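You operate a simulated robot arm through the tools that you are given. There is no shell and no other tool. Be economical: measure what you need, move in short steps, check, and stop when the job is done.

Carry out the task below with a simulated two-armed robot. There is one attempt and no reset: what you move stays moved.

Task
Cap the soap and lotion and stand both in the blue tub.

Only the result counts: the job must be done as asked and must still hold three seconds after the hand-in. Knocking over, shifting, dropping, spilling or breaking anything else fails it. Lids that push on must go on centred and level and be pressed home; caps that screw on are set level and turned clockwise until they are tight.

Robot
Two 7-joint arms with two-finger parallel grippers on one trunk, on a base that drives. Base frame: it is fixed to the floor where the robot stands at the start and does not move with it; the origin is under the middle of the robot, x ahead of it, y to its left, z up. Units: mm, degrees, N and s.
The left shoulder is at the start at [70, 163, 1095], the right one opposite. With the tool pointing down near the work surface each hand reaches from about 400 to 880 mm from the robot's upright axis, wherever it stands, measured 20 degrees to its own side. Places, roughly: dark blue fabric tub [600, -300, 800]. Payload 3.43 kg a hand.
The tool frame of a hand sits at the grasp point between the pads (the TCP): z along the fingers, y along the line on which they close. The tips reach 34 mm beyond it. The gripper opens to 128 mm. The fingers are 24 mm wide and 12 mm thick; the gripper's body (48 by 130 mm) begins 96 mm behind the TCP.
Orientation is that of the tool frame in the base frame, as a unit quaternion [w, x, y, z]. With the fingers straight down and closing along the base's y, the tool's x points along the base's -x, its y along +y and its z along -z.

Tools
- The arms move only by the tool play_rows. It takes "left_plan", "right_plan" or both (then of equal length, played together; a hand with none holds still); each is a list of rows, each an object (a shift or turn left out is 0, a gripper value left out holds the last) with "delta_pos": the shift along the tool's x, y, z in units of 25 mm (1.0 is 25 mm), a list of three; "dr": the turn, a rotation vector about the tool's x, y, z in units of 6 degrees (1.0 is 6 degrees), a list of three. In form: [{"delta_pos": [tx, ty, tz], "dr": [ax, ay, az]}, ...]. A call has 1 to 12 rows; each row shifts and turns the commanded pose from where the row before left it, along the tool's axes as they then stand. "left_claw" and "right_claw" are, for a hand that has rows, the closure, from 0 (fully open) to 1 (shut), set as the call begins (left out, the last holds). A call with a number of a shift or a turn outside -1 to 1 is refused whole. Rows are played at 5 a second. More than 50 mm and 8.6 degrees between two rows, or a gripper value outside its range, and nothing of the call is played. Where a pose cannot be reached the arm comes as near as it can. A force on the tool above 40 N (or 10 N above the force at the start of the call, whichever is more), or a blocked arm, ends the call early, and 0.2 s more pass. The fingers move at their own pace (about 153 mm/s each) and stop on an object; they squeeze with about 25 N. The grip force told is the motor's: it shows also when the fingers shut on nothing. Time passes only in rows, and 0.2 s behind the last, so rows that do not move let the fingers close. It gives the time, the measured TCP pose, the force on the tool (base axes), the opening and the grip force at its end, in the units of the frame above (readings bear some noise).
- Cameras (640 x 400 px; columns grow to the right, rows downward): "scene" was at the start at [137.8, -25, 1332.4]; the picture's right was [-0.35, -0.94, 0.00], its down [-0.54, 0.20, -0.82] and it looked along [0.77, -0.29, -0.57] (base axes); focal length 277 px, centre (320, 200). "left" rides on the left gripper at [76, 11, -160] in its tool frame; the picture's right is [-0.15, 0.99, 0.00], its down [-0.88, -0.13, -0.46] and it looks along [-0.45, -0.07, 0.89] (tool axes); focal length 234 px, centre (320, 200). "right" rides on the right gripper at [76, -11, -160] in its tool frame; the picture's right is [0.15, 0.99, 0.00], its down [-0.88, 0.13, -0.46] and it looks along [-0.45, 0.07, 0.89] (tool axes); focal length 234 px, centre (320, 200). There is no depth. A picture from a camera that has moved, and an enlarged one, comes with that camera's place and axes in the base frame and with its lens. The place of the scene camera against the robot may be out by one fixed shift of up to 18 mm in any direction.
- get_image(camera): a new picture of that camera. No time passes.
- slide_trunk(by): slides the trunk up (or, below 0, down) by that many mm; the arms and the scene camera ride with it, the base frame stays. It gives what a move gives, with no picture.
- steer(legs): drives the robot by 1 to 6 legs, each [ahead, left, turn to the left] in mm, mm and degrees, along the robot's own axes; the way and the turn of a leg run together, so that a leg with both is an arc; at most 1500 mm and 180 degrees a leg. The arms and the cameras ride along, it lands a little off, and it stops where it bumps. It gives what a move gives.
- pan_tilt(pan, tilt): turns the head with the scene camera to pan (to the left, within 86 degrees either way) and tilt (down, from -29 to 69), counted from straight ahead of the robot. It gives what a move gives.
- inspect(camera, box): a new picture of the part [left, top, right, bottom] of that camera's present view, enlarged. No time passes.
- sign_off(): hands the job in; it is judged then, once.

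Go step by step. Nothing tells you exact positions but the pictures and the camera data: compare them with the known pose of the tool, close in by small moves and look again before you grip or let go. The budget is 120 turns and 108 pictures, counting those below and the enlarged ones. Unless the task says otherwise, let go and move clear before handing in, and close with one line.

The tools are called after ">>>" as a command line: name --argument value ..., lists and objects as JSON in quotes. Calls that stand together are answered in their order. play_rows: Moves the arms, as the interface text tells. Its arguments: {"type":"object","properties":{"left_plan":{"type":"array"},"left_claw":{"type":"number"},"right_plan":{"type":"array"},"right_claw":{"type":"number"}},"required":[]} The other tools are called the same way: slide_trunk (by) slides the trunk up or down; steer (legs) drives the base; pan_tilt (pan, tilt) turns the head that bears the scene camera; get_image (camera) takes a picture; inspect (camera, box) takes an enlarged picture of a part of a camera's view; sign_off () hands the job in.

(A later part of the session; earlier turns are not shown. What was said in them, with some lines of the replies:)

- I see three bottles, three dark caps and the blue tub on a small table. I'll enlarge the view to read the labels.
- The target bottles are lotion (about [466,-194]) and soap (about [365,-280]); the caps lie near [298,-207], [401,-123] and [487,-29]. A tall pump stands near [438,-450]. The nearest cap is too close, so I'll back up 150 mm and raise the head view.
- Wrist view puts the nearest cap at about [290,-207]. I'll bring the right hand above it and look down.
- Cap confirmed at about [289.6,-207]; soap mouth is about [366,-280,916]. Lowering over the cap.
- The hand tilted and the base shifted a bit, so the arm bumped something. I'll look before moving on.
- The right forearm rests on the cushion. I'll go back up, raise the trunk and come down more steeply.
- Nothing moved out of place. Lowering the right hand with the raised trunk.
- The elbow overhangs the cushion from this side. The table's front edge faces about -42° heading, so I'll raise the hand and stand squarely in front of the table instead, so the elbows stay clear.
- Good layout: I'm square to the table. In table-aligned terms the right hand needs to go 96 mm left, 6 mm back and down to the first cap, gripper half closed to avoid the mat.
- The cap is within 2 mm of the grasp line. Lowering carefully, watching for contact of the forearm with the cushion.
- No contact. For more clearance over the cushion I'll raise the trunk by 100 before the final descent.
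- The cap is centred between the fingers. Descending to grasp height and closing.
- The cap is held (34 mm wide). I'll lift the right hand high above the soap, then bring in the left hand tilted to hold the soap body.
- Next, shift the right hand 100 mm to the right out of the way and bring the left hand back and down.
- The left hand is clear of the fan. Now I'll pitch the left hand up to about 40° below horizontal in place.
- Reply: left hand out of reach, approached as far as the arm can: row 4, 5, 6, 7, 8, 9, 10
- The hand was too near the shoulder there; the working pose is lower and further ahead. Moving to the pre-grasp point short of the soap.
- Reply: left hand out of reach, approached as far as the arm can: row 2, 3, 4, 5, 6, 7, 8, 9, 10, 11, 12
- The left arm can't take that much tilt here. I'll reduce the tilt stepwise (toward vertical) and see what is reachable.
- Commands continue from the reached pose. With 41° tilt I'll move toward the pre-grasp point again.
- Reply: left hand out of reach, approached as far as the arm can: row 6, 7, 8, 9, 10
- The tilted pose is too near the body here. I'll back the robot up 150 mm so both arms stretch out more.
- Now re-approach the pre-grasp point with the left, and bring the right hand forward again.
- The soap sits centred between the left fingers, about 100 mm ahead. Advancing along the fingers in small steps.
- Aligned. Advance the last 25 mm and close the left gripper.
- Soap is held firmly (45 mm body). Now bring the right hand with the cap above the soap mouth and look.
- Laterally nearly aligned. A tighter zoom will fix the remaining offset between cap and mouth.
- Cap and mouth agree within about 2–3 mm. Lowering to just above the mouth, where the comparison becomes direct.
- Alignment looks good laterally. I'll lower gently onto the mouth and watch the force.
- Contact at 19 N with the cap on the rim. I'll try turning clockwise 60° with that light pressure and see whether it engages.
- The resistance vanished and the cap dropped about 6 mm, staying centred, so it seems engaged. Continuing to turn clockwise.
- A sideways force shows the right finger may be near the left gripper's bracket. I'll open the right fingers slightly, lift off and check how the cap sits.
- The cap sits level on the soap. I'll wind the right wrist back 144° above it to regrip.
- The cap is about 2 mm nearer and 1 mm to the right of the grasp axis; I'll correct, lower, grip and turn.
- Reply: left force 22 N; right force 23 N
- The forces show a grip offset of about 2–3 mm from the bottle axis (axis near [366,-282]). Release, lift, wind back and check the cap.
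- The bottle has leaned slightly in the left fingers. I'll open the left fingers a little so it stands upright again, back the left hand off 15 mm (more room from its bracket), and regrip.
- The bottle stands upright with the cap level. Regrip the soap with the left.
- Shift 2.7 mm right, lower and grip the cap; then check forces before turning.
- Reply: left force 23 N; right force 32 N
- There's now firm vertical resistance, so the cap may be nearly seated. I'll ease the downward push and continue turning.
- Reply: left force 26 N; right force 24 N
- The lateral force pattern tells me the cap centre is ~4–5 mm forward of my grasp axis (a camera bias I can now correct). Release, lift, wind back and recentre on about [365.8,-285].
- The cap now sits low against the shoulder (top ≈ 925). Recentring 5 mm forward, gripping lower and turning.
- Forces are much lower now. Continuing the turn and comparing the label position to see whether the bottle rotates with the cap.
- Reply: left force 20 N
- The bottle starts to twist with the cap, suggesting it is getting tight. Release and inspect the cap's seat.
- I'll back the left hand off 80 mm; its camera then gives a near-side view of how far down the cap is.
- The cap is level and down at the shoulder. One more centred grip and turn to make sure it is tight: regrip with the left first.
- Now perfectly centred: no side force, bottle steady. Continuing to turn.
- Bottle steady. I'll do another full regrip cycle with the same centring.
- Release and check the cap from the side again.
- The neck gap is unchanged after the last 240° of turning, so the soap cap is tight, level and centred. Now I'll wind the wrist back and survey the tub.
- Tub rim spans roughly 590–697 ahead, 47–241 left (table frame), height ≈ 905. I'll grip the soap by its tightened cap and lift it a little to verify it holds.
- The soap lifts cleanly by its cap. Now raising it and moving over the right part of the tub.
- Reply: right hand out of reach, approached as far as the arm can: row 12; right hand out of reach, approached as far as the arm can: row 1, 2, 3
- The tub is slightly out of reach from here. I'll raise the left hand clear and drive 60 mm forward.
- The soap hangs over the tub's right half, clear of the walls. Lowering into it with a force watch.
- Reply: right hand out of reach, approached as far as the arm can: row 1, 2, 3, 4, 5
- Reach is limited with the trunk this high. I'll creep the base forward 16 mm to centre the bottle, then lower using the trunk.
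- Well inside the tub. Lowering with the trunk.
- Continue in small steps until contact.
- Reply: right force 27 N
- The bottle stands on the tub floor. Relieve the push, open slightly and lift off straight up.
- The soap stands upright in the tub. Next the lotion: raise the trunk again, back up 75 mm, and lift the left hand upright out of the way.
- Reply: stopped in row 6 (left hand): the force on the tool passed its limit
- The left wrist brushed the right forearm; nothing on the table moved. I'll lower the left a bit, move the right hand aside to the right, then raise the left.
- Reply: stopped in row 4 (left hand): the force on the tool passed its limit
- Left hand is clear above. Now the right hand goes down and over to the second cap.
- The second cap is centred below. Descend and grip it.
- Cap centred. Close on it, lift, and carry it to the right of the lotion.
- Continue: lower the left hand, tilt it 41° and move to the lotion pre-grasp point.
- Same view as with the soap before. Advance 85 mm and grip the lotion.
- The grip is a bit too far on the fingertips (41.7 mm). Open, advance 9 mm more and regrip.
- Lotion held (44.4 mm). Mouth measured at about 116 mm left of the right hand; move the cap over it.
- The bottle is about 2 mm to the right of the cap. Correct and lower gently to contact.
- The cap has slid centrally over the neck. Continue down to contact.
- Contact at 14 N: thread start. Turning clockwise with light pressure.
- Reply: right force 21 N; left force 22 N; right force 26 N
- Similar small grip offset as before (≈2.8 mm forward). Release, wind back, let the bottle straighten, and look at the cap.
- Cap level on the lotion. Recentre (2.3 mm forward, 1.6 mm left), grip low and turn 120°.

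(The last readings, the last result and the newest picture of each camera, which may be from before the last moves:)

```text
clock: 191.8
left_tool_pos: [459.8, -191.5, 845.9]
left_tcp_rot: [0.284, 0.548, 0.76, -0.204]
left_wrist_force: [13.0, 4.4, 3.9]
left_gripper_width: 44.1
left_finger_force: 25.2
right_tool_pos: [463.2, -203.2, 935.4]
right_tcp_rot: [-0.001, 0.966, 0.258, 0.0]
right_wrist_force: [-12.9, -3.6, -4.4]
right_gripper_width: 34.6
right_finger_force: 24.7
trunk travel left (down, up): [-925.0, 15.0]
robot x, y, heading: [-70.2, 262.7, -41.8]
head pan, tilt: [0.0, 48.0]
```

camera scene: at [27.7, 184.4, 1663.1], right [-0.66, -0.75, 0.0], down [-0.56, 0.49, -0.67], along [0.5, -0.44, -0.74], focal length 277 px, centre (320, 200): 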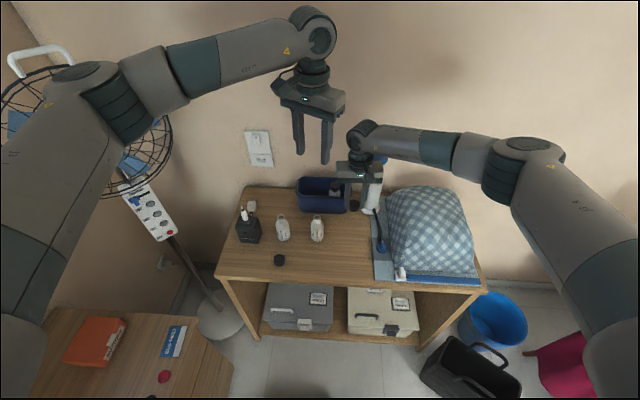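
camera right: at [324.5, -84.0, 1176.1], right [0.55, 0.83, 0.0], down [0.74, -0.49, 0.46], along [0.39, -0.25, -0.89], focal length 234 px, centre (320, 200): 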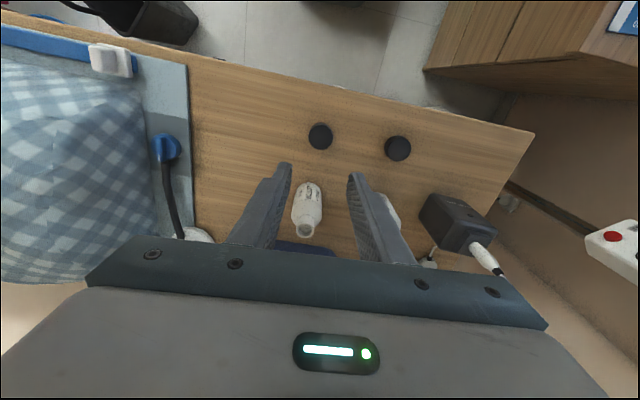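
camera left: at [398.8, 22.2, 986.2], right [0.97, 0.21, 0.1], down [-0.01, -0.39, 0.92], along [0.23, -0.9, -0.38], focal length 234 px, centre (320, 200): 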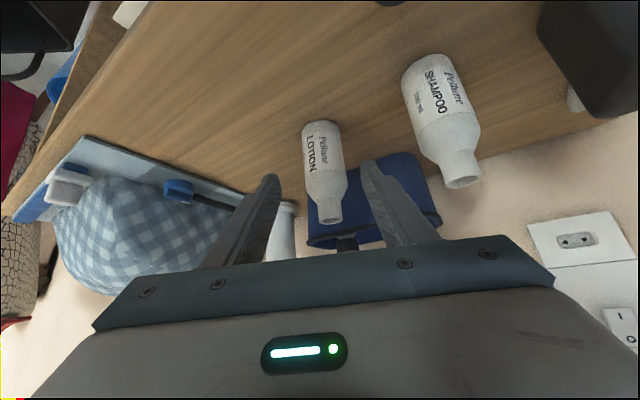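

The thread pulls down now — it is engaging. Another regrip cycle with a small recentre.

>>> play_rows --right_plan '[{}, {}, {"delta_pos": [0, 0, -1]}, {"delta_pos": [0, 0, -0.6]}, {"dr": [0, 0, -1]}, {"dr": [0, 0, -1]}, {"dr": [0, 0, -1]}, {"dr": [0, 0, -1]}, {"dr": [0, 0, -1]}, {"dr": [0, 0, -1]}, {"dr": [0, 0, -1]}, {"dr": [0, 0, -1]}]' --right_claw 0.66

>>> play_rows --right_plan '[{"dr": [0, 0, -1]}, {"dr": [0, 0, -1]}, {"dr": [0, 0, -1]}, {"dr": [0, 0, -1]}, {"dr": [0, 0, -1]}, {"dr": [0, 0, -1]}, {"dr": [0, 0, -1]}, {"dr": [0, 0, -1]}, {"dr": [0, 0, -1]}, {"dr": [0, 0, -1]}, {"dr": [0, 0, -1]}, {"dr": [0, 0, -1]}]'

>>> play_rows --right_plan '[{"delta_pos": [0.032, -0.064, 0.8]}, {"delta_pos": [0, 0, 0.84]}, {}]'

>>> play_rows --right_plan '[{}, {}, {}]' --right_claw 1

>>> play_rows --right_plan '[{"dr": [0, 0, 1]}, {"dr": [0, 0, 1]}, {"dr": [0, 0, 1]}, {"dr": [0, 0, 1]}, {"dr": [0, 0, 1]}, {"dr": [0, 0, 1]}, {"dr": [0, 0, 1]}, {"dr": [0, 0, 1]}, {"dr": [0, 0, 1]}, {"dr": [0, 0, 1]}]'

>>> play_rows --right_plan '[{"dr": [0, 0, 1]}, {"dr": [0, 0, 1]}, {"dr": [0, 0, 1]}, {"dr": [0, 0, 1]}, {"dr": [0, 0, 1]}, {"dr": [0, 0, 1]}, {"dr": [0, 0, 1]}, {"dr": [0, 0, 1]}, {"dr": [0, 0, 1]}, {"dr": [0, 0, 1]}, {"dr": [0, 0, 1]}, {"dr": [0, 0, 1]}]'

```text
clock: 194.4
left_tool_pos: [458.8, -191.5, 847.0]
left_tcp_rot: [0.284, 0.548, 0.76, -0.204]
left_wrist_force: [0.0, -0.1, -0.7]
left_gripper_width: 43.9
left_finger_force: 25.1
right_tool_pos: [463.6, -203.2, 975.8]
right_tcp_rot: [-0.001, 0.776, 0.63, 0.0]
right_wrist_force: [-0.3, -0.4, -0.4]
right_gripper_width: 43.6
right_finger_force: 0.0
trunk travel left (down, up): [-925.0, 15.0]
robot x, y, heading: [-76.3, 264.6, -41.7]
head pan, tilt: [0.0, 48.0]
```

```text
clock: 197.0
left_tool_pos: [458.7, -191.1, 846.0]
left_tcp_rot: [0.284, 0.548, 0.76, -0.204]
left_wrist_force: [0.0, -0.8, -2.0]
left_gripper_width: 43.9
left_finger_force: 24.7
right_tool_pos: [463.8, -203.0, 974.9]
right_tcp_rot: [0.0, 0.257, 0.966, 0.0]
right_wrist_force: [0.4, -0.2, -0.3]
right_gripper_width: 43.1
right_finger_force: 0.0
trunk travel left (down, up): [-925.0, 15.0]
robot x, y, heading: [-77.5, 261.4, -41.5]
head pan, tilt: [0.0, 48.0]
```

```text
clock: 197.8
left_tool_pos: [459.2, -191.4, 846.0]
left_tcp_rot: [0.284, 0.548, 0.76, -0.204]
left_wrist_force: [0.1, 0.3, -2.3]
left_gripper_width: 43.9
left_finger_force: 25.8
right_tool_pos: [461.9, -204.0, 934.9]
right_tcp_rot: [-0.001, 0.258, 0.966, 0.0]
right_wrist_force: [0.7, 0.2, 0.7]
right_gripper_width: 43.4
right_finger_force: 0.0
trunk travel left (down, up): [-925.0, 15.0]
robot x, y, heading: [-72.4, 265.7, -41.9]
head pan, tilt: [0.0, 48.0]
```

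```text
clock: 198.6
left_tool_pos: [457.4, -192.7, 847.7]
left_tcp_rot: [0.284, 0.549, 0.759, -0.205]
left_wrist_force: [-3.8, -7.3, -1.7]
left_gripper_width: 43.9
left_finger_force: 25.3
right_tool_pos: [462.1, -204.0, 935.4]
right_tcp_rot: [0.0, 0.256, 0.967, 0.0]
right_wrist_force: [2.9, 6.7, -0.4]
right_gripper_width: 35.0
right_finger_force: 25.1
trunk travel left (down, up): [-925.0, 15.0]
robot x, y, heading: [-73.7, 263.3, -41.6]
head pan, tilt: [0.0, 48.0]
```

```text
clock: 200.8
left_tool_pos: [459.5, -192.5, 846.0]
left_tcp_rot: [0.284, 0.548, 0.76, -0.205]
left_wrist_force: [-4.4, -3.2, -0.1]
left_gripper_width: 43.8
left_finger_force: 25.2
right_tool_pos: [462.0, -203.3, 934.0]
right_tcp_rot: [0.0, 0.707, 0.707, -0.001]
right_wrist_force: [4.2, 4.5, -1.2]
right_gripper_width: 34.5
right_finger_force: 24.4
trunk travel left (down, up): [-925.0, 15.0]
robot x, y, heading: [-72.1, 265.8, -41.7]
head pan, tilt: [0.0, 48.0]
```

```text
clock: 203.4
left_tool_pos: [459.6, -192.0, 845.6]
left_tcp_rot: [0.285, 0.547, 0.76, -0.204]
left_wrist_force: [4.4, -5.0, -2.7]
left_gripper_width: 44.2
left_finger_force: 25.3
right_tool_pos: [461.7, -202.2, 933.9]
right_tcp_rot: [-0.001, 0.988, 0.156, 0.0]
right_wrist_force: [-5.0, 5.2, 1.1]
right_gripper_width: 34.5
right_finger_force: 25.0
trunk travel left (down, up): [-925.0, 15.0]
robot x, y, heading: [-72.3, 262.0, -41.5]
head pan, tilt: [0.0, 48.0]
```

Forces stay small. Two more regrip cycles to make sure it's tight.

>>> play_rows --right_plan '[{}, {}, {"delta_pos": [0, 0, -1]}, {"delta_pos": [0, 0, -0.6]}, {"dr": [0, 0, -1]}, {"dr": [0, 0, -1]}, {"dr": [0, 0, -1]}, {"dr": [0, 0, -1]}, {"dr": [0, 0, -1]}, {"dr": [0, 0, -1]}, {"dr": [0, 0, -1]}, {"dr": [0, 0, -1]}]' --right_claw 0.66

>>> play_rows --right_plan '[{"dr": [0, 0, -1]}, {"dr": [0, 0, -1]}, {"dr": [0, 0, -1]}, {"dr": [0, 0, -1]}, {"dr": [0, 0, -1]}, {"dr": [0, 0, -1]}, {"dr": [0, 0, -1]}, {"dr": [0, 0, -1]}, {"dr": [0, 0, -1]}, {"dr": [0, 0, -1]}, {"dr": [0, 0, -1]}, {"dr": [0, 0, -1]}]'

>>> play_rows --right_plan '[{"dr": [0, 0, -1]}, {"dr": [0, 0, -1]}, {"delta_pos": [0, 0, 0.8]}, {"delta_pos": [0, 0, 0.82]}, {}]'

>>> play_rows --right_plan '[{}, {}, {}]' --right_claw 1

>>> play_rows --right_plan '[{"dr": [0, 0, 1]}, {"dr": [0, 0, 1]}, {"dr": [0, 0, 1]}, {"dr": [0, 0, 1]}, {"dr": [0, 0, 1]}, {"dr": [0, 0, 1]}, {"dr": [0, 0, 1]}, {"dr": [0, 0, 1]}, {"dr": [0, 0, 1]}, {"dr": [0, 0, 1]}, {"dr": [0, 0, 1]}, {"dr": [0, 0, 1]}]'

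>>> play_rows --right_plan '[{"dr": [0, 0, 1]}, {"dr": [0, 0, 1]}, {"dr": [0, 0, 1]}, {"dr": [0, 0, 1]}, {"dr": [0, 0, 1]}, {"dr": [0, 0, 1]}, {"dr": [0, 0, 1]}, {"dr": [0, 0, 1]}, {"dr": [0, 0, 1]}, {"dr": [0, 0, 1]}, {"dr": [0, 0, 1]}]'

>>> inspect --camera "left" --box '[240, 120, 400, 270]'

```text
clock: 206.0
left_tool_pos: [459.1, -191.7, 846.2]
left_tcp_rot: [0.283, 0.548, 0.76, -0.204]
left_wrist_force: [-0.1, 0.7, -1.5]
left_gripper_width: 43.9
left_finger_force: 25.0
right_tool_pos: [461.6, -203.4, 973.5]
right_tcp_rot: [-0.001, 0.837, 0.546, 0.001]
right_wrist_force: [-0.1, -1.1, 0.0]
right_gripper_width: 43.4
right_finger_force: 0.0
trunk travel left (down, up): [-925.0, 15.0]
robot x, y, heading: [-76.8, 262.7, -41.4]
head pan, tilt: [0.0, 48.0]
```

```text
clock: 208.6
left_tool_pos: [458.8, -191.1, 845.8]
left_tcp_rot: [0.283, 0.549, 0.76, -0.205]
left_wrist_force: [0.2, -0.2, -0.5]
left_gripper_width: 44.4
left_finger_force: 24.8
right_tool_pos: [461.6, -203.0, 972.9]
right_tcp_rot: [-0.001, 0.356, 0.934, 0.001]
right_wrist_force: [0.3, 0.6, 0.4]
right_gripper_width: 43.5
right_finger_force: 0.0
trunk travel left (down, up): [-925.0, 15.0]
robot x, y, heading: [-73.3, 262.3, -41.6]
head pan, tilt: [0.0, 48.0]
```

```text
clock: 209.8
left_tool_pos: [459.0, -191.6, 846.0]
left_tcp_rot: [0.282, 0.549, 0.76, -0.204]
left_wrist_force: [0.0, 0.0, -0.7]
left_gripper_width: 44.1
left_finger_force: 24.8
right_tool_pos: [462.6, -204.5, 934.8]
right_tcp_rot: [0.0, 0.258, 0.966, 0.0]
right_wrist_force: [1.4, -0.6, -0.2]
right_gripper_width: 43.3
right_finger_force: 0.1
trunk travel left (down, up): [-925.0, 15.0]
robot x, y, heading: [-69.6, 262.8, -41.6]
head pan, tilt: [0.0, 48.0]
```

```text
clock: 210.6
left_tool_pos: [459.8, -193.2, 845.7]
left_tcp_rot: [0.284, 0.548, 0.76, -0.205]
left_wrist_force: [-2.3, -2.4, -0.8]
left_gripper_width: 43.8
left_finger_force: 25.1
right_tool_pos: [463.1, -202.0, 934.7]
right_tcp_rot: [0.0, 0.258, 0.966, 0.001]
right_wrist_force: [2.9, 2.8, 0.9]
right_gripper_width: 34.7
right_finger_force: 25.2
trunk travel left (down, up): [-925.0, 15.0]
robot x, y, heading: [-76.2, 263.4, -41.6]
head pan, tilt: [0.0, 48.0]
```

```text
clock: 213.2
left_tool_pos: [459.4, -191.5, 846.1]
left_tcp_rot: [0.284, 0.548, 0.76, -0.204]
left_wrist_force: [-3.5, -0.5, -0.9]
left_gripper_width: 44.1
left_finger_force: 25.1
right_tool_pos: [461.8, -202.9, 932.8]
right_tcp_rot: [0.0, 0.777, 0.629, -0.001]
right_wrist_force: [2.9, 1.8, -0.4]
right_gripper_width: 34.6
right_finger_force: 25.0
trunk travel left (down, up): [-925.0, 15.0]
robot x, y, heading: [-75.1, 265.2, -41.6]
head pan, tilt: [0.0, 48.0]
```

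```text
clock: 215.6
left_tool_pos: [459.9, -192.0, 846.6]
left_tcp_rot: [0.284, 0.549, 0.76, -0.204]
left_wrist_force: [1.5, -0.9, -2.1]
left_gripper_width: 44.0
left_finger_force: 24.3
right_tool_pos: [462.3, -202.8, 933.5]
right_tcp_rot: [-0.001, 0.995, 0.104, 0.001]
right_wrist_force: [-1.1, 1.2, 1.8]
right_gripper_width: 34.6
right_finger_force: 25.8
trunk travel left (down, up): [-925.0, 15.0]
robot x, y, heading: [-74.1, 267.0, -41.6]
head pan, tilt: [0.0, 48.0]
```

```text
2.67 times, centred on (320, 195) of left
camera zoom: at [418.0, -34.9, 918.0], right [0.97, 0.21, 0.1], down [-0.01, -0.39, 0.92], along [0.23, -0.9, -0.38], focal length 624 px, centre (320, 213)
```

zoom: 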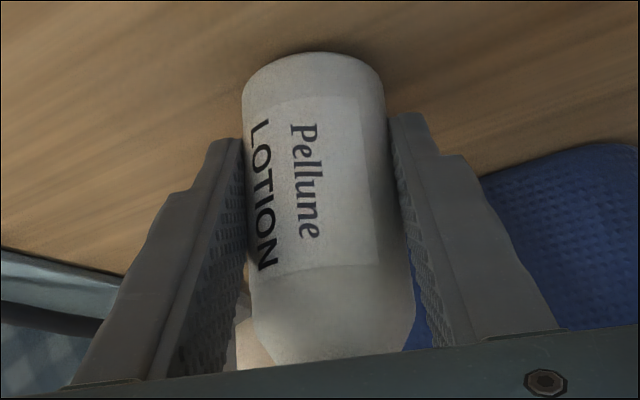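

Release and check the lotion cap from the side.

>>> play_rows --right_plan '[{}, {}, {"delta_pos": [0, 0, -1]}, {"delta_pos": [0, 0, -1]}, {"delta_pos": [0, 0, -1]}, {"delta_pos": [0, 0, -1]}]' --right_claw 0.66

>>> play_rows --left_plan '[{}, {}, {}, {"delta_pos": [0, 0, -0.8]}, {"delta_pos": [0, 0, -0.9]}, {"delta_pos": [0, 0, -0.9]}, {"delta_pos": [0, 0, -0.9]}, {}]' --left_claw 0.5

>>> inspect --camera "left" --box '[280, 170, 360, 240]'

```text
clock: 217.0
left_tool_pos: [459.0, -192.9, 847.7]
left_tcp_rot: [0.284, 0.548, 0.76, -0.204]
left_wrist_force: [0.3, -0.5, -0.5]
left_gripper_width: 44.3
left_finger_force: 25.2
right_tool_pos: [461.6, -203.3, 1033.6]
right_tcp_rot: [-0.001, 0.994, 0.106, 0.001]
right_wrist_force: [-0.5, 1.3, -1.2]
right_gripper_width: 43.5
right_finger_force: 0.1
trunk travel left (down, up): [-925.0, 15.0]
robot x, y, heading: [-77.3, 266.2, -41.9]
head pan, tilt: [0.0, 48.0]
```

```text
clock: 218.8
left_tool_pos: [441.1, -137.4, 913.7]
left_tcp_rot: [0.283, 0.549, 0.759, -0.205]
left_wrist_force: [0.4, -0.3, 0.1]
left_gripper_width: 64.0
left_finger_force: 0.1
right_tool_pos: [461.7, -202.7, 1034.6]
right_tcp_rot: [-0.001, 0.994, 0.105, 0.0]
right_wrist_force: [0.4, -0.1, -0.5]
right_gripper_width: 43.5
right_finger_force: 0.0
trunk travel left (down, up): [-925.0, 15.0]
robot x, y, heading: [-73.9, 266.5, -41.5]
head pan, tilt: [0.0, 48.0]
```

```text
5.71 times, centred on (320, 205) of left
camera zoom: at [399.5, 19.6, 984.8], right [0.97, 0.21, 0.1], down [-0.01, -0.39, 0.92], along [0.23, -0.9, -0.38], focal length 1338 px, centre (320, 171)
```

zoom: 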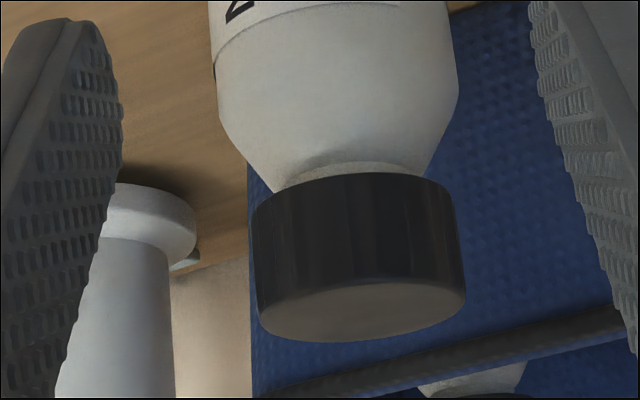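

The lotion cap shows the same seat as the soap's: level, centred, same small neck gap. I'll wind the wrist back and retract the left hand a bit.

>>> play_rows --right_plan '[{"dr": [0, 0, -1]}, {"dr": [0, 0, -1]}, {"dr": [0, 0, -1]}, {"dr": [0, 0, -1]}, {"dr": [0, 0, -1]}, {"dr": [0, 0, -1]}, {"dr": [0, 0, -1]}, {"dr": [0, 0, -1]}, {"dr": [0, 0, -1]}, {"dr": [0, 0, -1]}, {"dr": [0, 0, -1]}]' --left_plan '[{"delta_pos": [0, 0, -0.8]}, {"delta_pos": [0, 0, -0.8]}, {"delta_pos": [0, 0, -0.8]}, {}, {}, {}, {}, {}, {}, {}, {}]'

>>> play_rows --right_plan '[{"dr": [0, 0, -1]}, {"dr": [0, 0, -1]}, {"dr": [0, 0, -1]}, {"dr": [0, 0, -1]}, {"dr": [0, 0, -1]}, {"dr": [0, 0, -1]}, {"dr": [0, 0, -1]}, {"dr": [0, 0, -1]}, {"dr": [0, 0, -1]}, {"dr": [0, 0, -1]}]' --right_claw 0.6

>>> inspect --camera "right" --box '[270, 110, 370, 200]'

```text
clock: 221.2
left_tool_pos: [428.2, -101.0, 957.9]
left_tcp_rot: [0.283, 0.548, 0.76, -0.204]
left_wrist_force: [-0.5, -0.3, -0.1]
left_gripper_width: 64.0
left_finger_force: 0.1
right_tool_pos: [461.9, -203.9, 1034.1]
right_tcp_rot: [0.0, 0.776, 0.631, 0.001]
right_wrist_force: [0.7, -0.7, 0.7]
right_gripper_width: 43.3
right_finger_force: 0.1
trunk travel left (down, up): [-925.0, 15.0]
robot x, y, heading: [-73.3, 266.0, -41.5]
head pan, tilt: [0.0, 48.0]
```

```text
clock: 223.4
left_tool_pos: [428.4, -100.9, 957.8]
left_tcp_rot: [0.283, 0.548, 0.76, -0.204]
left_wrist_force: [-0.4, -0.1, 0.4]
left_gripper_width: 63.9
left_finger_force: 0.0
right_tool_pos: [462.0, -204.1, 1033.5]
right_tcp_rot: [0.0, 0.356, 0.934, 0.0]
right_wrist_force: [1.1, -0.2, -0.3]
right_gripper_width: 50.9
right_finger_force: 0.1
trunk travel left (down, up): [-925.0, 15.0]
robot x, y, heading: [-72.9, 265.9, -41.4]
head pan, tilt: [0.0, 48.0]
```

```text
4.44 times, centred on (320, 155) of right
camera zoom: at [397.6, -160.8, 1194.3], right [0.55, 0.84, 0.0], down [0.74, -0.49, 0.46], along [0.38, -0.25, -0.89], focal length 1041 px, centre (320, 400)
```

zoom: 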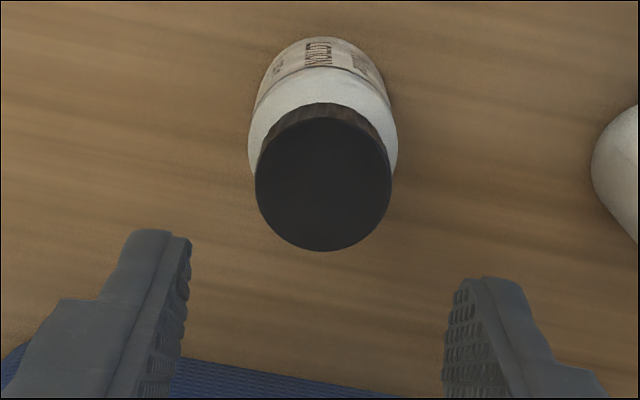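

Centred. Grip the lotion by its cap and lift it high.

>>> play_rows --right_plan '[{"delta_pos": [-0.03, 0.05, 1]}, {"delta_pos": [0, 0, 1]}, {"delta_pos": [0, 0, 1]}, {"delta_pos": [0, 0, 0.94]}, {}]'

>>> play_rows --right_plan '[{}, {}, {}, {"delta_pos": [0, 0, -0.8]}, {"delta_pos": [0, 0, -0.9]}, {"delta_pos": [0, 0, -0.9]}, {"delta_pos": [0, 0, -0.9]}, {"delta_pos": [0, 0, -0.9]}, {"delta_pos": [0, 0, -0.9]}, {"delta_pos": [0, 0, -0.9]}, {"delta_pos": [0, 0, -0.8]}]' --right_claw 1

>>> steer --legs '[[95, 0, 0]]'

>>> play_rows --right_plan '[{"delta_pos": [-0.4, 0.2, 0]}, {"delta_pos": [-0.4, 0.2, 0]}, {"delta_pos": [-0.4, 0.2, 0]}, {"delta_pos": [-0.4, 0.2, 0]}, {"delta_pos": [-0.4, 0.2, 0]}, {}]'

>>> get_image --camera "right"

```text
clock: 224.6
left_tool_pos: [428.4, -100.1, 957.7]
left_tcp_rot: [0.283, 0.549, 0.76, -0.205]
left_wrist_force: [0.2, 0.5, -0.5]
left_gripper_width: 64.0
left_finger_force: 0.0
right_tool_pos: [464.2, -204.1, 937.1]
right_tcp_rot: [0.0, 0.358, 0.934, 0.0]
right_wrist_force: [-0.5, 0.6, 0.3]
right_gripper_width: 51.4
right_finger_force: 0.1
trunk travel left (down, up): [-925.0, 15.0]
robot x, y, heading: [-72.0, 263.3, -41.7]
head pan, tilt: [0.0, 48.0]
```

```text
clock: 227.0
left_tool_pos: [426.7, -100.8, 957.7]
left_tcp_rot: [0.284, 0.548, 0.76, -0.204]
left_wrist_force: [0.2, 0.2, -0.3]
left_gripper_width: 64.0
left_finger_force: 0.1
right_tool_pos: [461.8, -203.4, 1110.3]
right_tcp_rot: [-0.001, 0.358, 0.934, 0.001]
right_wrist_force: [0.1, -0.7, -0.9]
right_gripper_width: 34.4
right_finger_force: 25.6
trunk travel left (down, up): [-925.0, 15.0]
robot x, y, heading: [-75.1, 264.4, -41.5]
head pan, tilt: [0.0, 48.0]
```

```text
clock: 228.2
left_tool_pos: [496.6, -161.5, 958.9]
left_tcp_rot: [0.285, 0.548, 0.759, -0.205]
left_wrist_force: [-0.5, -0.2, -0.3]
left_gripper_width: 63.8
left_finger_force: 0.1
right_tool_pos: [531.0, -262.0, 1111.2]
right_tcp_rot: [0.001, 0.358, 0.934, 0.0]
right_wrist_force: [-1.3, 0.9, -1.8]
right_gripper_width: 34.8
right_finger_force: 24.9
trunk travel left (down, up): [-925.0, 15.0]
robot x, y, heading: [-4.8, 203.4, -41.4]
head pan, tilt: [0.0, 48.0]
```

```text
clock: 229.6
left_tool_pos: [497.9, -163.5, 957.5]
left_tcp_rot: [0.283, 0.548, 0.76, -0.204]
left_wrist_force: [0.2, -0.1, 0.7]
left_gripper_width: 63.9
left_finger_force: 0.1
right_tool_pos: [587.1, -280.2, 1108.6]
right_tcp_rot: [0.001, 0.358, 0.934, 0.001]
right_wrist_force: [-0.3, 0.4, -1.5]
right_gripper_width: 34.4
right_finger_force: 25.2
trunk travel left (down, up): [-925.0, 15.0]
robot x, y, heading: [-5.4, 208.8, -41.6]
head pan, tilt: [0.0, 48.0]
```

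```text
6 pictures are left
camera right: at [523.5, -237.7, 1269.9], right [0.55, 0.83, 0.0], down [0.74, -0.49, 0.46], along [0.38, -0.25, -0.89], focal length 234 px, centre (320, 200)
```

right: 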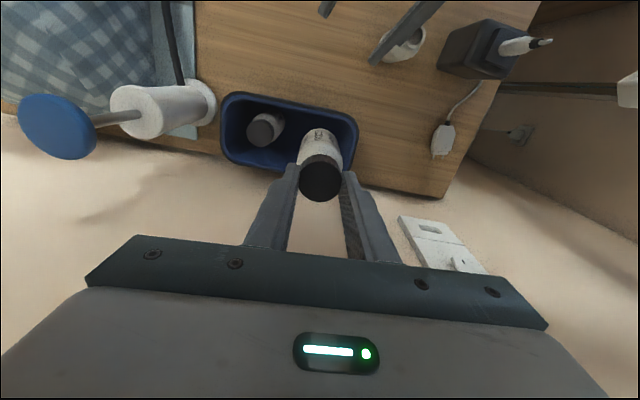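

The lotion hangs over the tub's free left half, with the soap 80 mm to its right. First I'll raise the left hand and shift it away from the shampoo, then lower.

>>> play_rows --left_plan '[{"delta_pos": [-0.735, 0, -0.845]}, {"delta_pos": [-0.735, 0, -0.845]}, {"delta_pos": [-0.915, -0.416, -0.687]}, {"delta_pos": [-0.915, -0.416, -0.687]}, {"delta_pos": [-0.915, -0.416, -0.687]}, {"delta_pos": [-0.18, -0.416, 0.158]}, {"delta_pos": [-0.18, -0.416, 0.158]}, {}]'

>>> play_rows --right_plan '[{"delta_pos": [-0.1, 0, 0.6]}, {"delta_pos": [0, 0, 0.6]}, {"delta_pos": [0, 0, 0.6]}, {}]'

```text
clock: 231.4
left_tool_pos: [457.8, -207.3, 1096.9]
left_tcp_rot: [0.283, 0.549, 0.759, -0.206]
left_wrist_force: [0.6, -0.1, -1.1]
left_gripper_width: 64.2
left_finger_force: 0.1
right_tool_pos: [586.9, -279.8, 1110.1]
right_tcp_rot: [-0.001, 0.357, 0.934, -0.001]
right_wrist_force: [0.0, 0.1, -0.7]
right_gripper_width: 34.2
right_finger_force: 25.2
trunk travel left (down, up): [-925.0, 15.0]
robot x, y, heading: [-4.8, 203.1, -41.9]
head pan, tilt: [0.0, 48.0]
```

```text
clock: 232.4
left_tool_pos: [459.9, -207.9, 1097.3]
left_tcp_rot: [0.284, 0.548, 0.76, -0.204]
left_wrist_force: [1.2, -0.5, -0.7]
left_gripper_width: 63.9
left_finger_force: 0.1
right_tool_pos: [589.7, -282.0, 1064.6]
right_tcp_rot: [0.0, 0.358, 0.934, 0.0]
right_wrist_force: [-0.2, 0.0, -2.5]
right_gripper_width: 34.7
right_finger_force: 24.6
trunk travel left (down, up): [-925.0, 15.0]
robot x, y, heading: [-3.9, 200.2, -41.4]
head pan, tilt: [0.0, 48.0]
```

>>> play_rows --right_plan '[{"delta_pos": [0, 0, 0.6]}, {"delta_pos": [0, 0, 0.6]}, {"delta_pos": [0, 0, 0.6]}, {}]'

>>> inspect --camera "right" --box '[200, 80, 400, 220]'

```text
clock: 233.4
left_tool_pos: [458.3, -208.9, 1097.1]
left_tcp_rot: [0.284, 0.549, 0.759, -0.205]
left_wrist_force: [-0.2, 0.3, -0.3]
left_gripper_width: 63.8
left_finger_force: 0.2
right_tool_pos: [588.7, -280.9, 1020.5]
right_tcp_rot: [0.0, 0.357, 0.934, 0.001]
right_wrist_force: [0.8, -1.1, -1.7]
right_gripper_width: 34.7
right_finger_force: 24.8
trunk travel left (down, up): [-925.0, 15.0]
robot x, y, heading: [-4.5, 204.2, -41.7]
head pan, tilt: [0.0, 48.0]
```

```text
2.86 times, centred on (300, 150) of right
camera zoom: at [523.9, -238.2, 1181.0], right [0.55, 0.83, 0.0], down [0.74, -0.49, 0.46], along [0.38, -0.25, -0.89], focal length 669 px, centre (377, 343)
```

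zoom: 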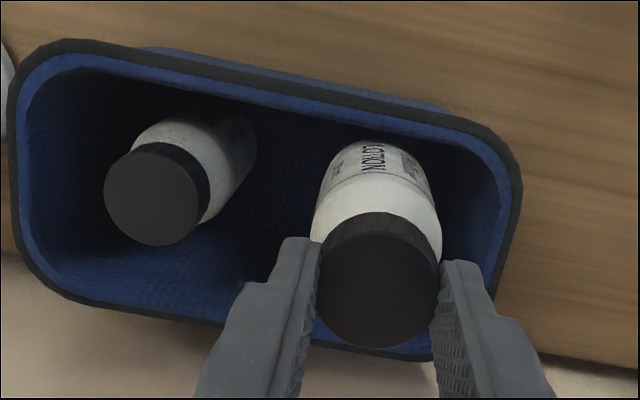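

Both bottles clear of each other and the walls. Continue lowering to the floor.

>>> play_rows --right_plan '[{"delta_pos": [0, -0.16, 0.6]}, {"delta_pos": [0, 0, 0.8]}, {"delta_pos": [0, 0, 0.8]}, {"delta_pos": [0, 0, 0.6]}, {}]'

>>> play_rows --right_plan '[{"delta_pos": [0, 0, 0.08]}, {"delta_pos": [0, 0, 0.06]}, {}]'

```text
clock: 234.6
left_tool_pos: [458.8, -209.3, 1097.6]
left_tcp_rot: [0.283, 0.548, 0.76, -0.204]
left_wrist_force: [-0.1, 0.3, -0.2]
left_gripper_width: 64.1
left_finger_force: 0.0
right_tool_pos: [566.1, -276.1, 953.0]
right_tcp_rot: [0.0, 0.358, 0.934, 0.001]
right_wrist_force: [-0.3, 0.6, -1.9]
right_gripper_width: 34.4
right_finger_force: 25.3
right hand out of reach, approached as far as the arm can: row 1, 2, 3, 4
trunk travel left (down, up): [-925.0, 15.0]
robot x, y, heading: [-2.5, 203.2, -41.4]
head pan, tilt: [0.0, 48.0]
```

```text
clock: 235.4
left_tool_pos: [459.8, -208.8, 1096.7]
left_tcp_rot: [0.283, 0.548, 0.76, -0.204]
left_wrist_force: [-0.3, -0.5, 0.7]
left_gripper_width: 64.1
left_finger_force: 0.1
right_tool_pos: [566.5, -276.2, 949.3]
right_tcp_rot: [0.001, 0.358, 0.934, 0.001]
right_wrist_force: [-0.4, -0.8, -1.4]
right_gripper_width: 34.6
right_finger_force: 24.6
trunk travel left (down, up): [-925.0, 15.0]
robot x, y, heading: [-4.1, 202.9, -41.6]
head pan, tilt: [0.0, 48.0]
```

The arm's reach pulled the bottle back ~20 mm toward the tub's front wall (no force felt). I'll creep the base 20 mm forward to recentre.

>>> steer --legs '[[20, 0, 0]]'

>>> play_rows --right_plan '[{}]'

>>> get_image --camera "right"

```text
clock: 236.2
left_tool_pos: [468.8, -218.2, 1101.4]
left_tcp_rot: [0.285, 0.548, 0.759, -0.204]
left_wrist_force: [-0.7, 0.5, 0.6]
left_gripper_width: 64.3
left_finger_force: 0.0
right_tool_pos: [578.4, -285.1, 952.8]
right_tcp_rot: [0.003, 0.357, 0.934, 0.0]
right_wrist_force: [-0.4, 0.4, -0.8]
right_gripper_width: 34.5
right_finger_force: 25.5
trunk travel left (down, up): [-925.0, 15.0]
robot x, y, heading: [8.0, 189.6, -41.4]
head pan, tilt: [0.0, 48.0]
```

```text
clock: 236.6
left_tool_pos: [474.5, -222.4, 1096.2]
left_tcp_rot: [0.283, 0.548, 0.76, -0.205]
left_wrist_force: [-0.4, 0.0, -0.7]
left_gripper_width: 64.1
left_finger_force: 0.0
right_tool_pos: [582.9, -288.9, 948.4]
right_tcp_rot: [-0.001, 0.358, 0.934, 0.001]
right_wrist_force: [-1.1, 1.0, -1.6]
right_gripper_width: 34.6
right_finger_force: 25.1
trunk travel left (down, up): [-925.0, 15.0]
robot x, y, heading: [8.8, 188.8, -41.5]
head pan, tilt: [0.0, 48.0]
```

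```text
4 pictures are left
camera right: at [518.7, -247.2, 1108.4], right [0.55, 0.83, 0.0], down [0.74, -0.49, 0.45], along [0.38, -0.25, -0.89], focal length 234 px, centre (320, 200)
```

right: 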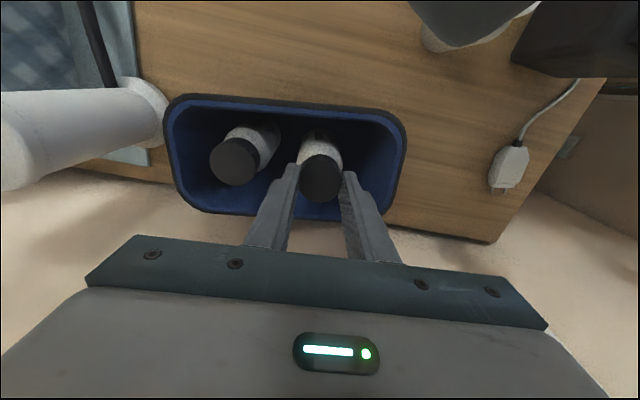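

Good: centred again and clear of the soap. Lower the last millimetres with the trunk.

>>> slide_trunk --by -6

>>> slide_trunk --by -2

```text
clock: 237.1
left_tool_pos: [473.8, -222.1, 1091.2]
left_tcp_rot: [0.283, 0.548, 0.76, -0.205]
left_wrist_force: [0.4, -0.2, 0.6]
left_gripper_width: 63.9
left_finger_force: 0.1
right_tool_pos: [582.4, -288.9, 942.8]
right_tcp_rot: [0.001, 0.358, 0.934, 0.0]
right_wrist_force: [-0.1, -0.5, 0.8]
right_gripper_width: 34.5
right_finger_force: 25.2
trunk travel left (down, up): [-919.0, 21.0]
robot x, y, heading: [9.9, 191.3, -41.6]
head pan, tilt: [0.0, 48.0]
```

```text
clock: 237.6
left_tool_pos: [472.5, -220.3, 1088.9]
left_tcp_rot: [0.284, 0.548, 0.76, -0.204]
left_wrist_force: [0.7, -0.3, 0.2]
left_gripper_width: 63.9
left_finger_force: 0.1
right_tool_pos: [580.9, -287.8, 942.0]
right_tcp_rot: [0.001, 0.357, 0.934, 0.0]
right_wrist_force: [0.1, 0.6, 4.5]
right_gripper_width: 34.3
right_finger_force: 25.6
trunk travel left (down, up): [-917.0, 23.0]
robot x, y, heading: [11.8, 190.7, -41.5]
head pan, tilt: [0.0, 48.0]
```

Contact with the tub floor (4.5 N). Open slightly and lift straight off.

>>> play_rows --right_plan '[{}, {}, {}, {"delta_pos": [0, 0, -0.5]}, {"delta_pos": [0, 0, -0.9]}, {"delta_pos": [0, 0, -0.9]}, {"delta_pos": [0, 0, -0.9]}, {"delta_pos": [0, 0, -0.9]}, {"delta_pos": [0, 0, -0.9]}]' --right_claw 0.64

>>> get_image --camera "right"

```text
clock: 239.6
left_tool_pos: [472.6, -221.2, 1088.6]
left_tcp_rot: [0.283, 0.548, 0.76, -0.203]
left_wrist_force: [-0.2, 0.3, -0.2]
left_gripper_width: 63.9
left_finger_force: 0.1
right_tool_pos: [599.1, -295.1, 1005.9]
right_tcp_rot: [0.0, 0.358, 0.934, 0.0]
right_wrist_force: [-0.2, 0.5, 0.5]
right_gripper_width: 46.1
right_finger_force: 0.0
right hand out of reach, approached as far as the arm can: row 5, 6, 7, 8, 9
trunk travel left (down, up): [-917.0, 23.0]
robot x, y, heading: [11.6, 190.2, -41.7]
head pan, tilt: [0.0, 48.0]
```

```text
3 pictures are left
camera right: at [534.1, -252.4, 1165.8], right [0.55, 0.83, 0.0], down [0.74, -0.49, 0.45], along [0.38, -0.25, -0.89], focal length 234 px, centre (320, 200)
```

right: 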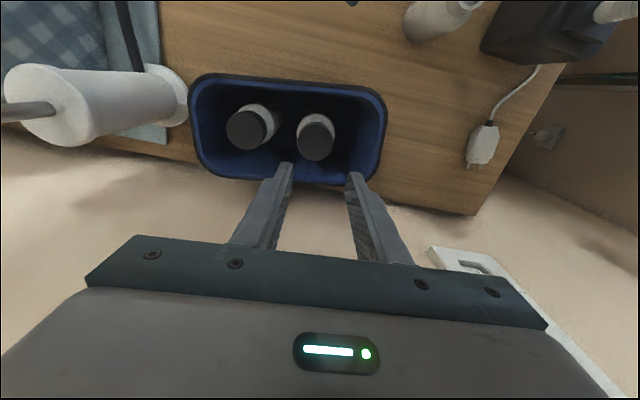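

Both stand upright, capped, in the tub. Back away and take a last look.

>>> steer --legs '[[-150, 0, 0]]'

>>> get_image --camera "scene"

>>> get_image --camera "right"

```text
clock: 241.0
left_tool_pos: [362.6, -123.1, 1086.9]
left_tcp_rot: [0.283, 0.547, 0.761, -0.204]
left_wrist_force: [0.2, -0.5, -0.3]
left_gripper_width: 64.0
left_finger_force: 0.0
right_tool_pos: [487.7, -197.1, 1003.6]
right_tcp_rot: [-0.001, 0.358, 0.934, 0.001]
right_wrist_force: [0.4, 0.1, -0.7]
right_gripper_width: 46.1
right_finger_force: 0.0
trunk travel left (down, up): [-917.0, 23.0]
robot x, y, heading: [-100.8, 286.9, -41.7]
head pan, tilt: [0.0, 48.0]
```

```text
2 pictures are left
camera scene: at [2.9, 206.8, 1654.7], right [-0.66, -0.75, 0.0], down [-0.56, 0.49, -0.67], along [0.5, -0.44, -0.74], focal length 277 px, centre (320, 200)
```

scene: 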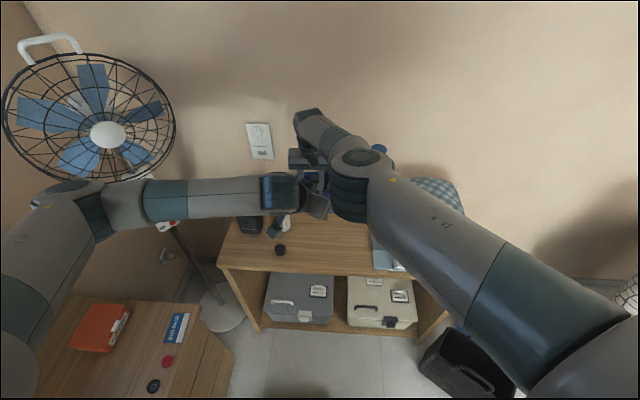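

```text
1 pictures are left
camera right: at [424.0, -154.6, 1164.1], right [0.55, 0.83, 0.0], down [0.74, -0.49, 0.45], along [0.38, -0.25, -0.89], focal length 234 px, centre (320, 200)
```

right: 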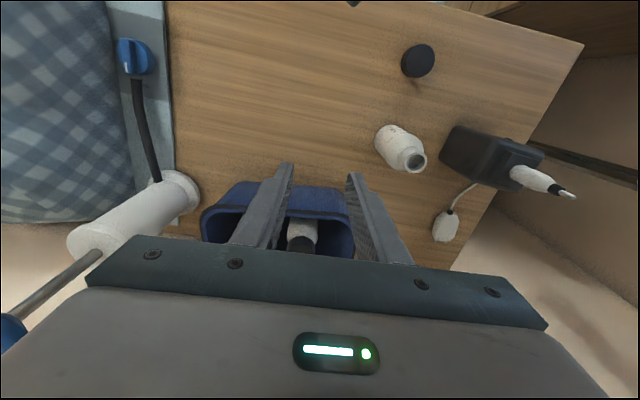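

Shampoo, third cap, pump and charger look undisturbed. Both bottles stand capped in the tub and the hands are clear, so I'm handing in.

>>> sign_off

```text
The job is handed in.
```

The soap and lotion are both capped and standing upright in the blue tub. I judged each cap tight because it sat level and had stopped moving down with more turning; the robot gives no torque reading to confirm it.
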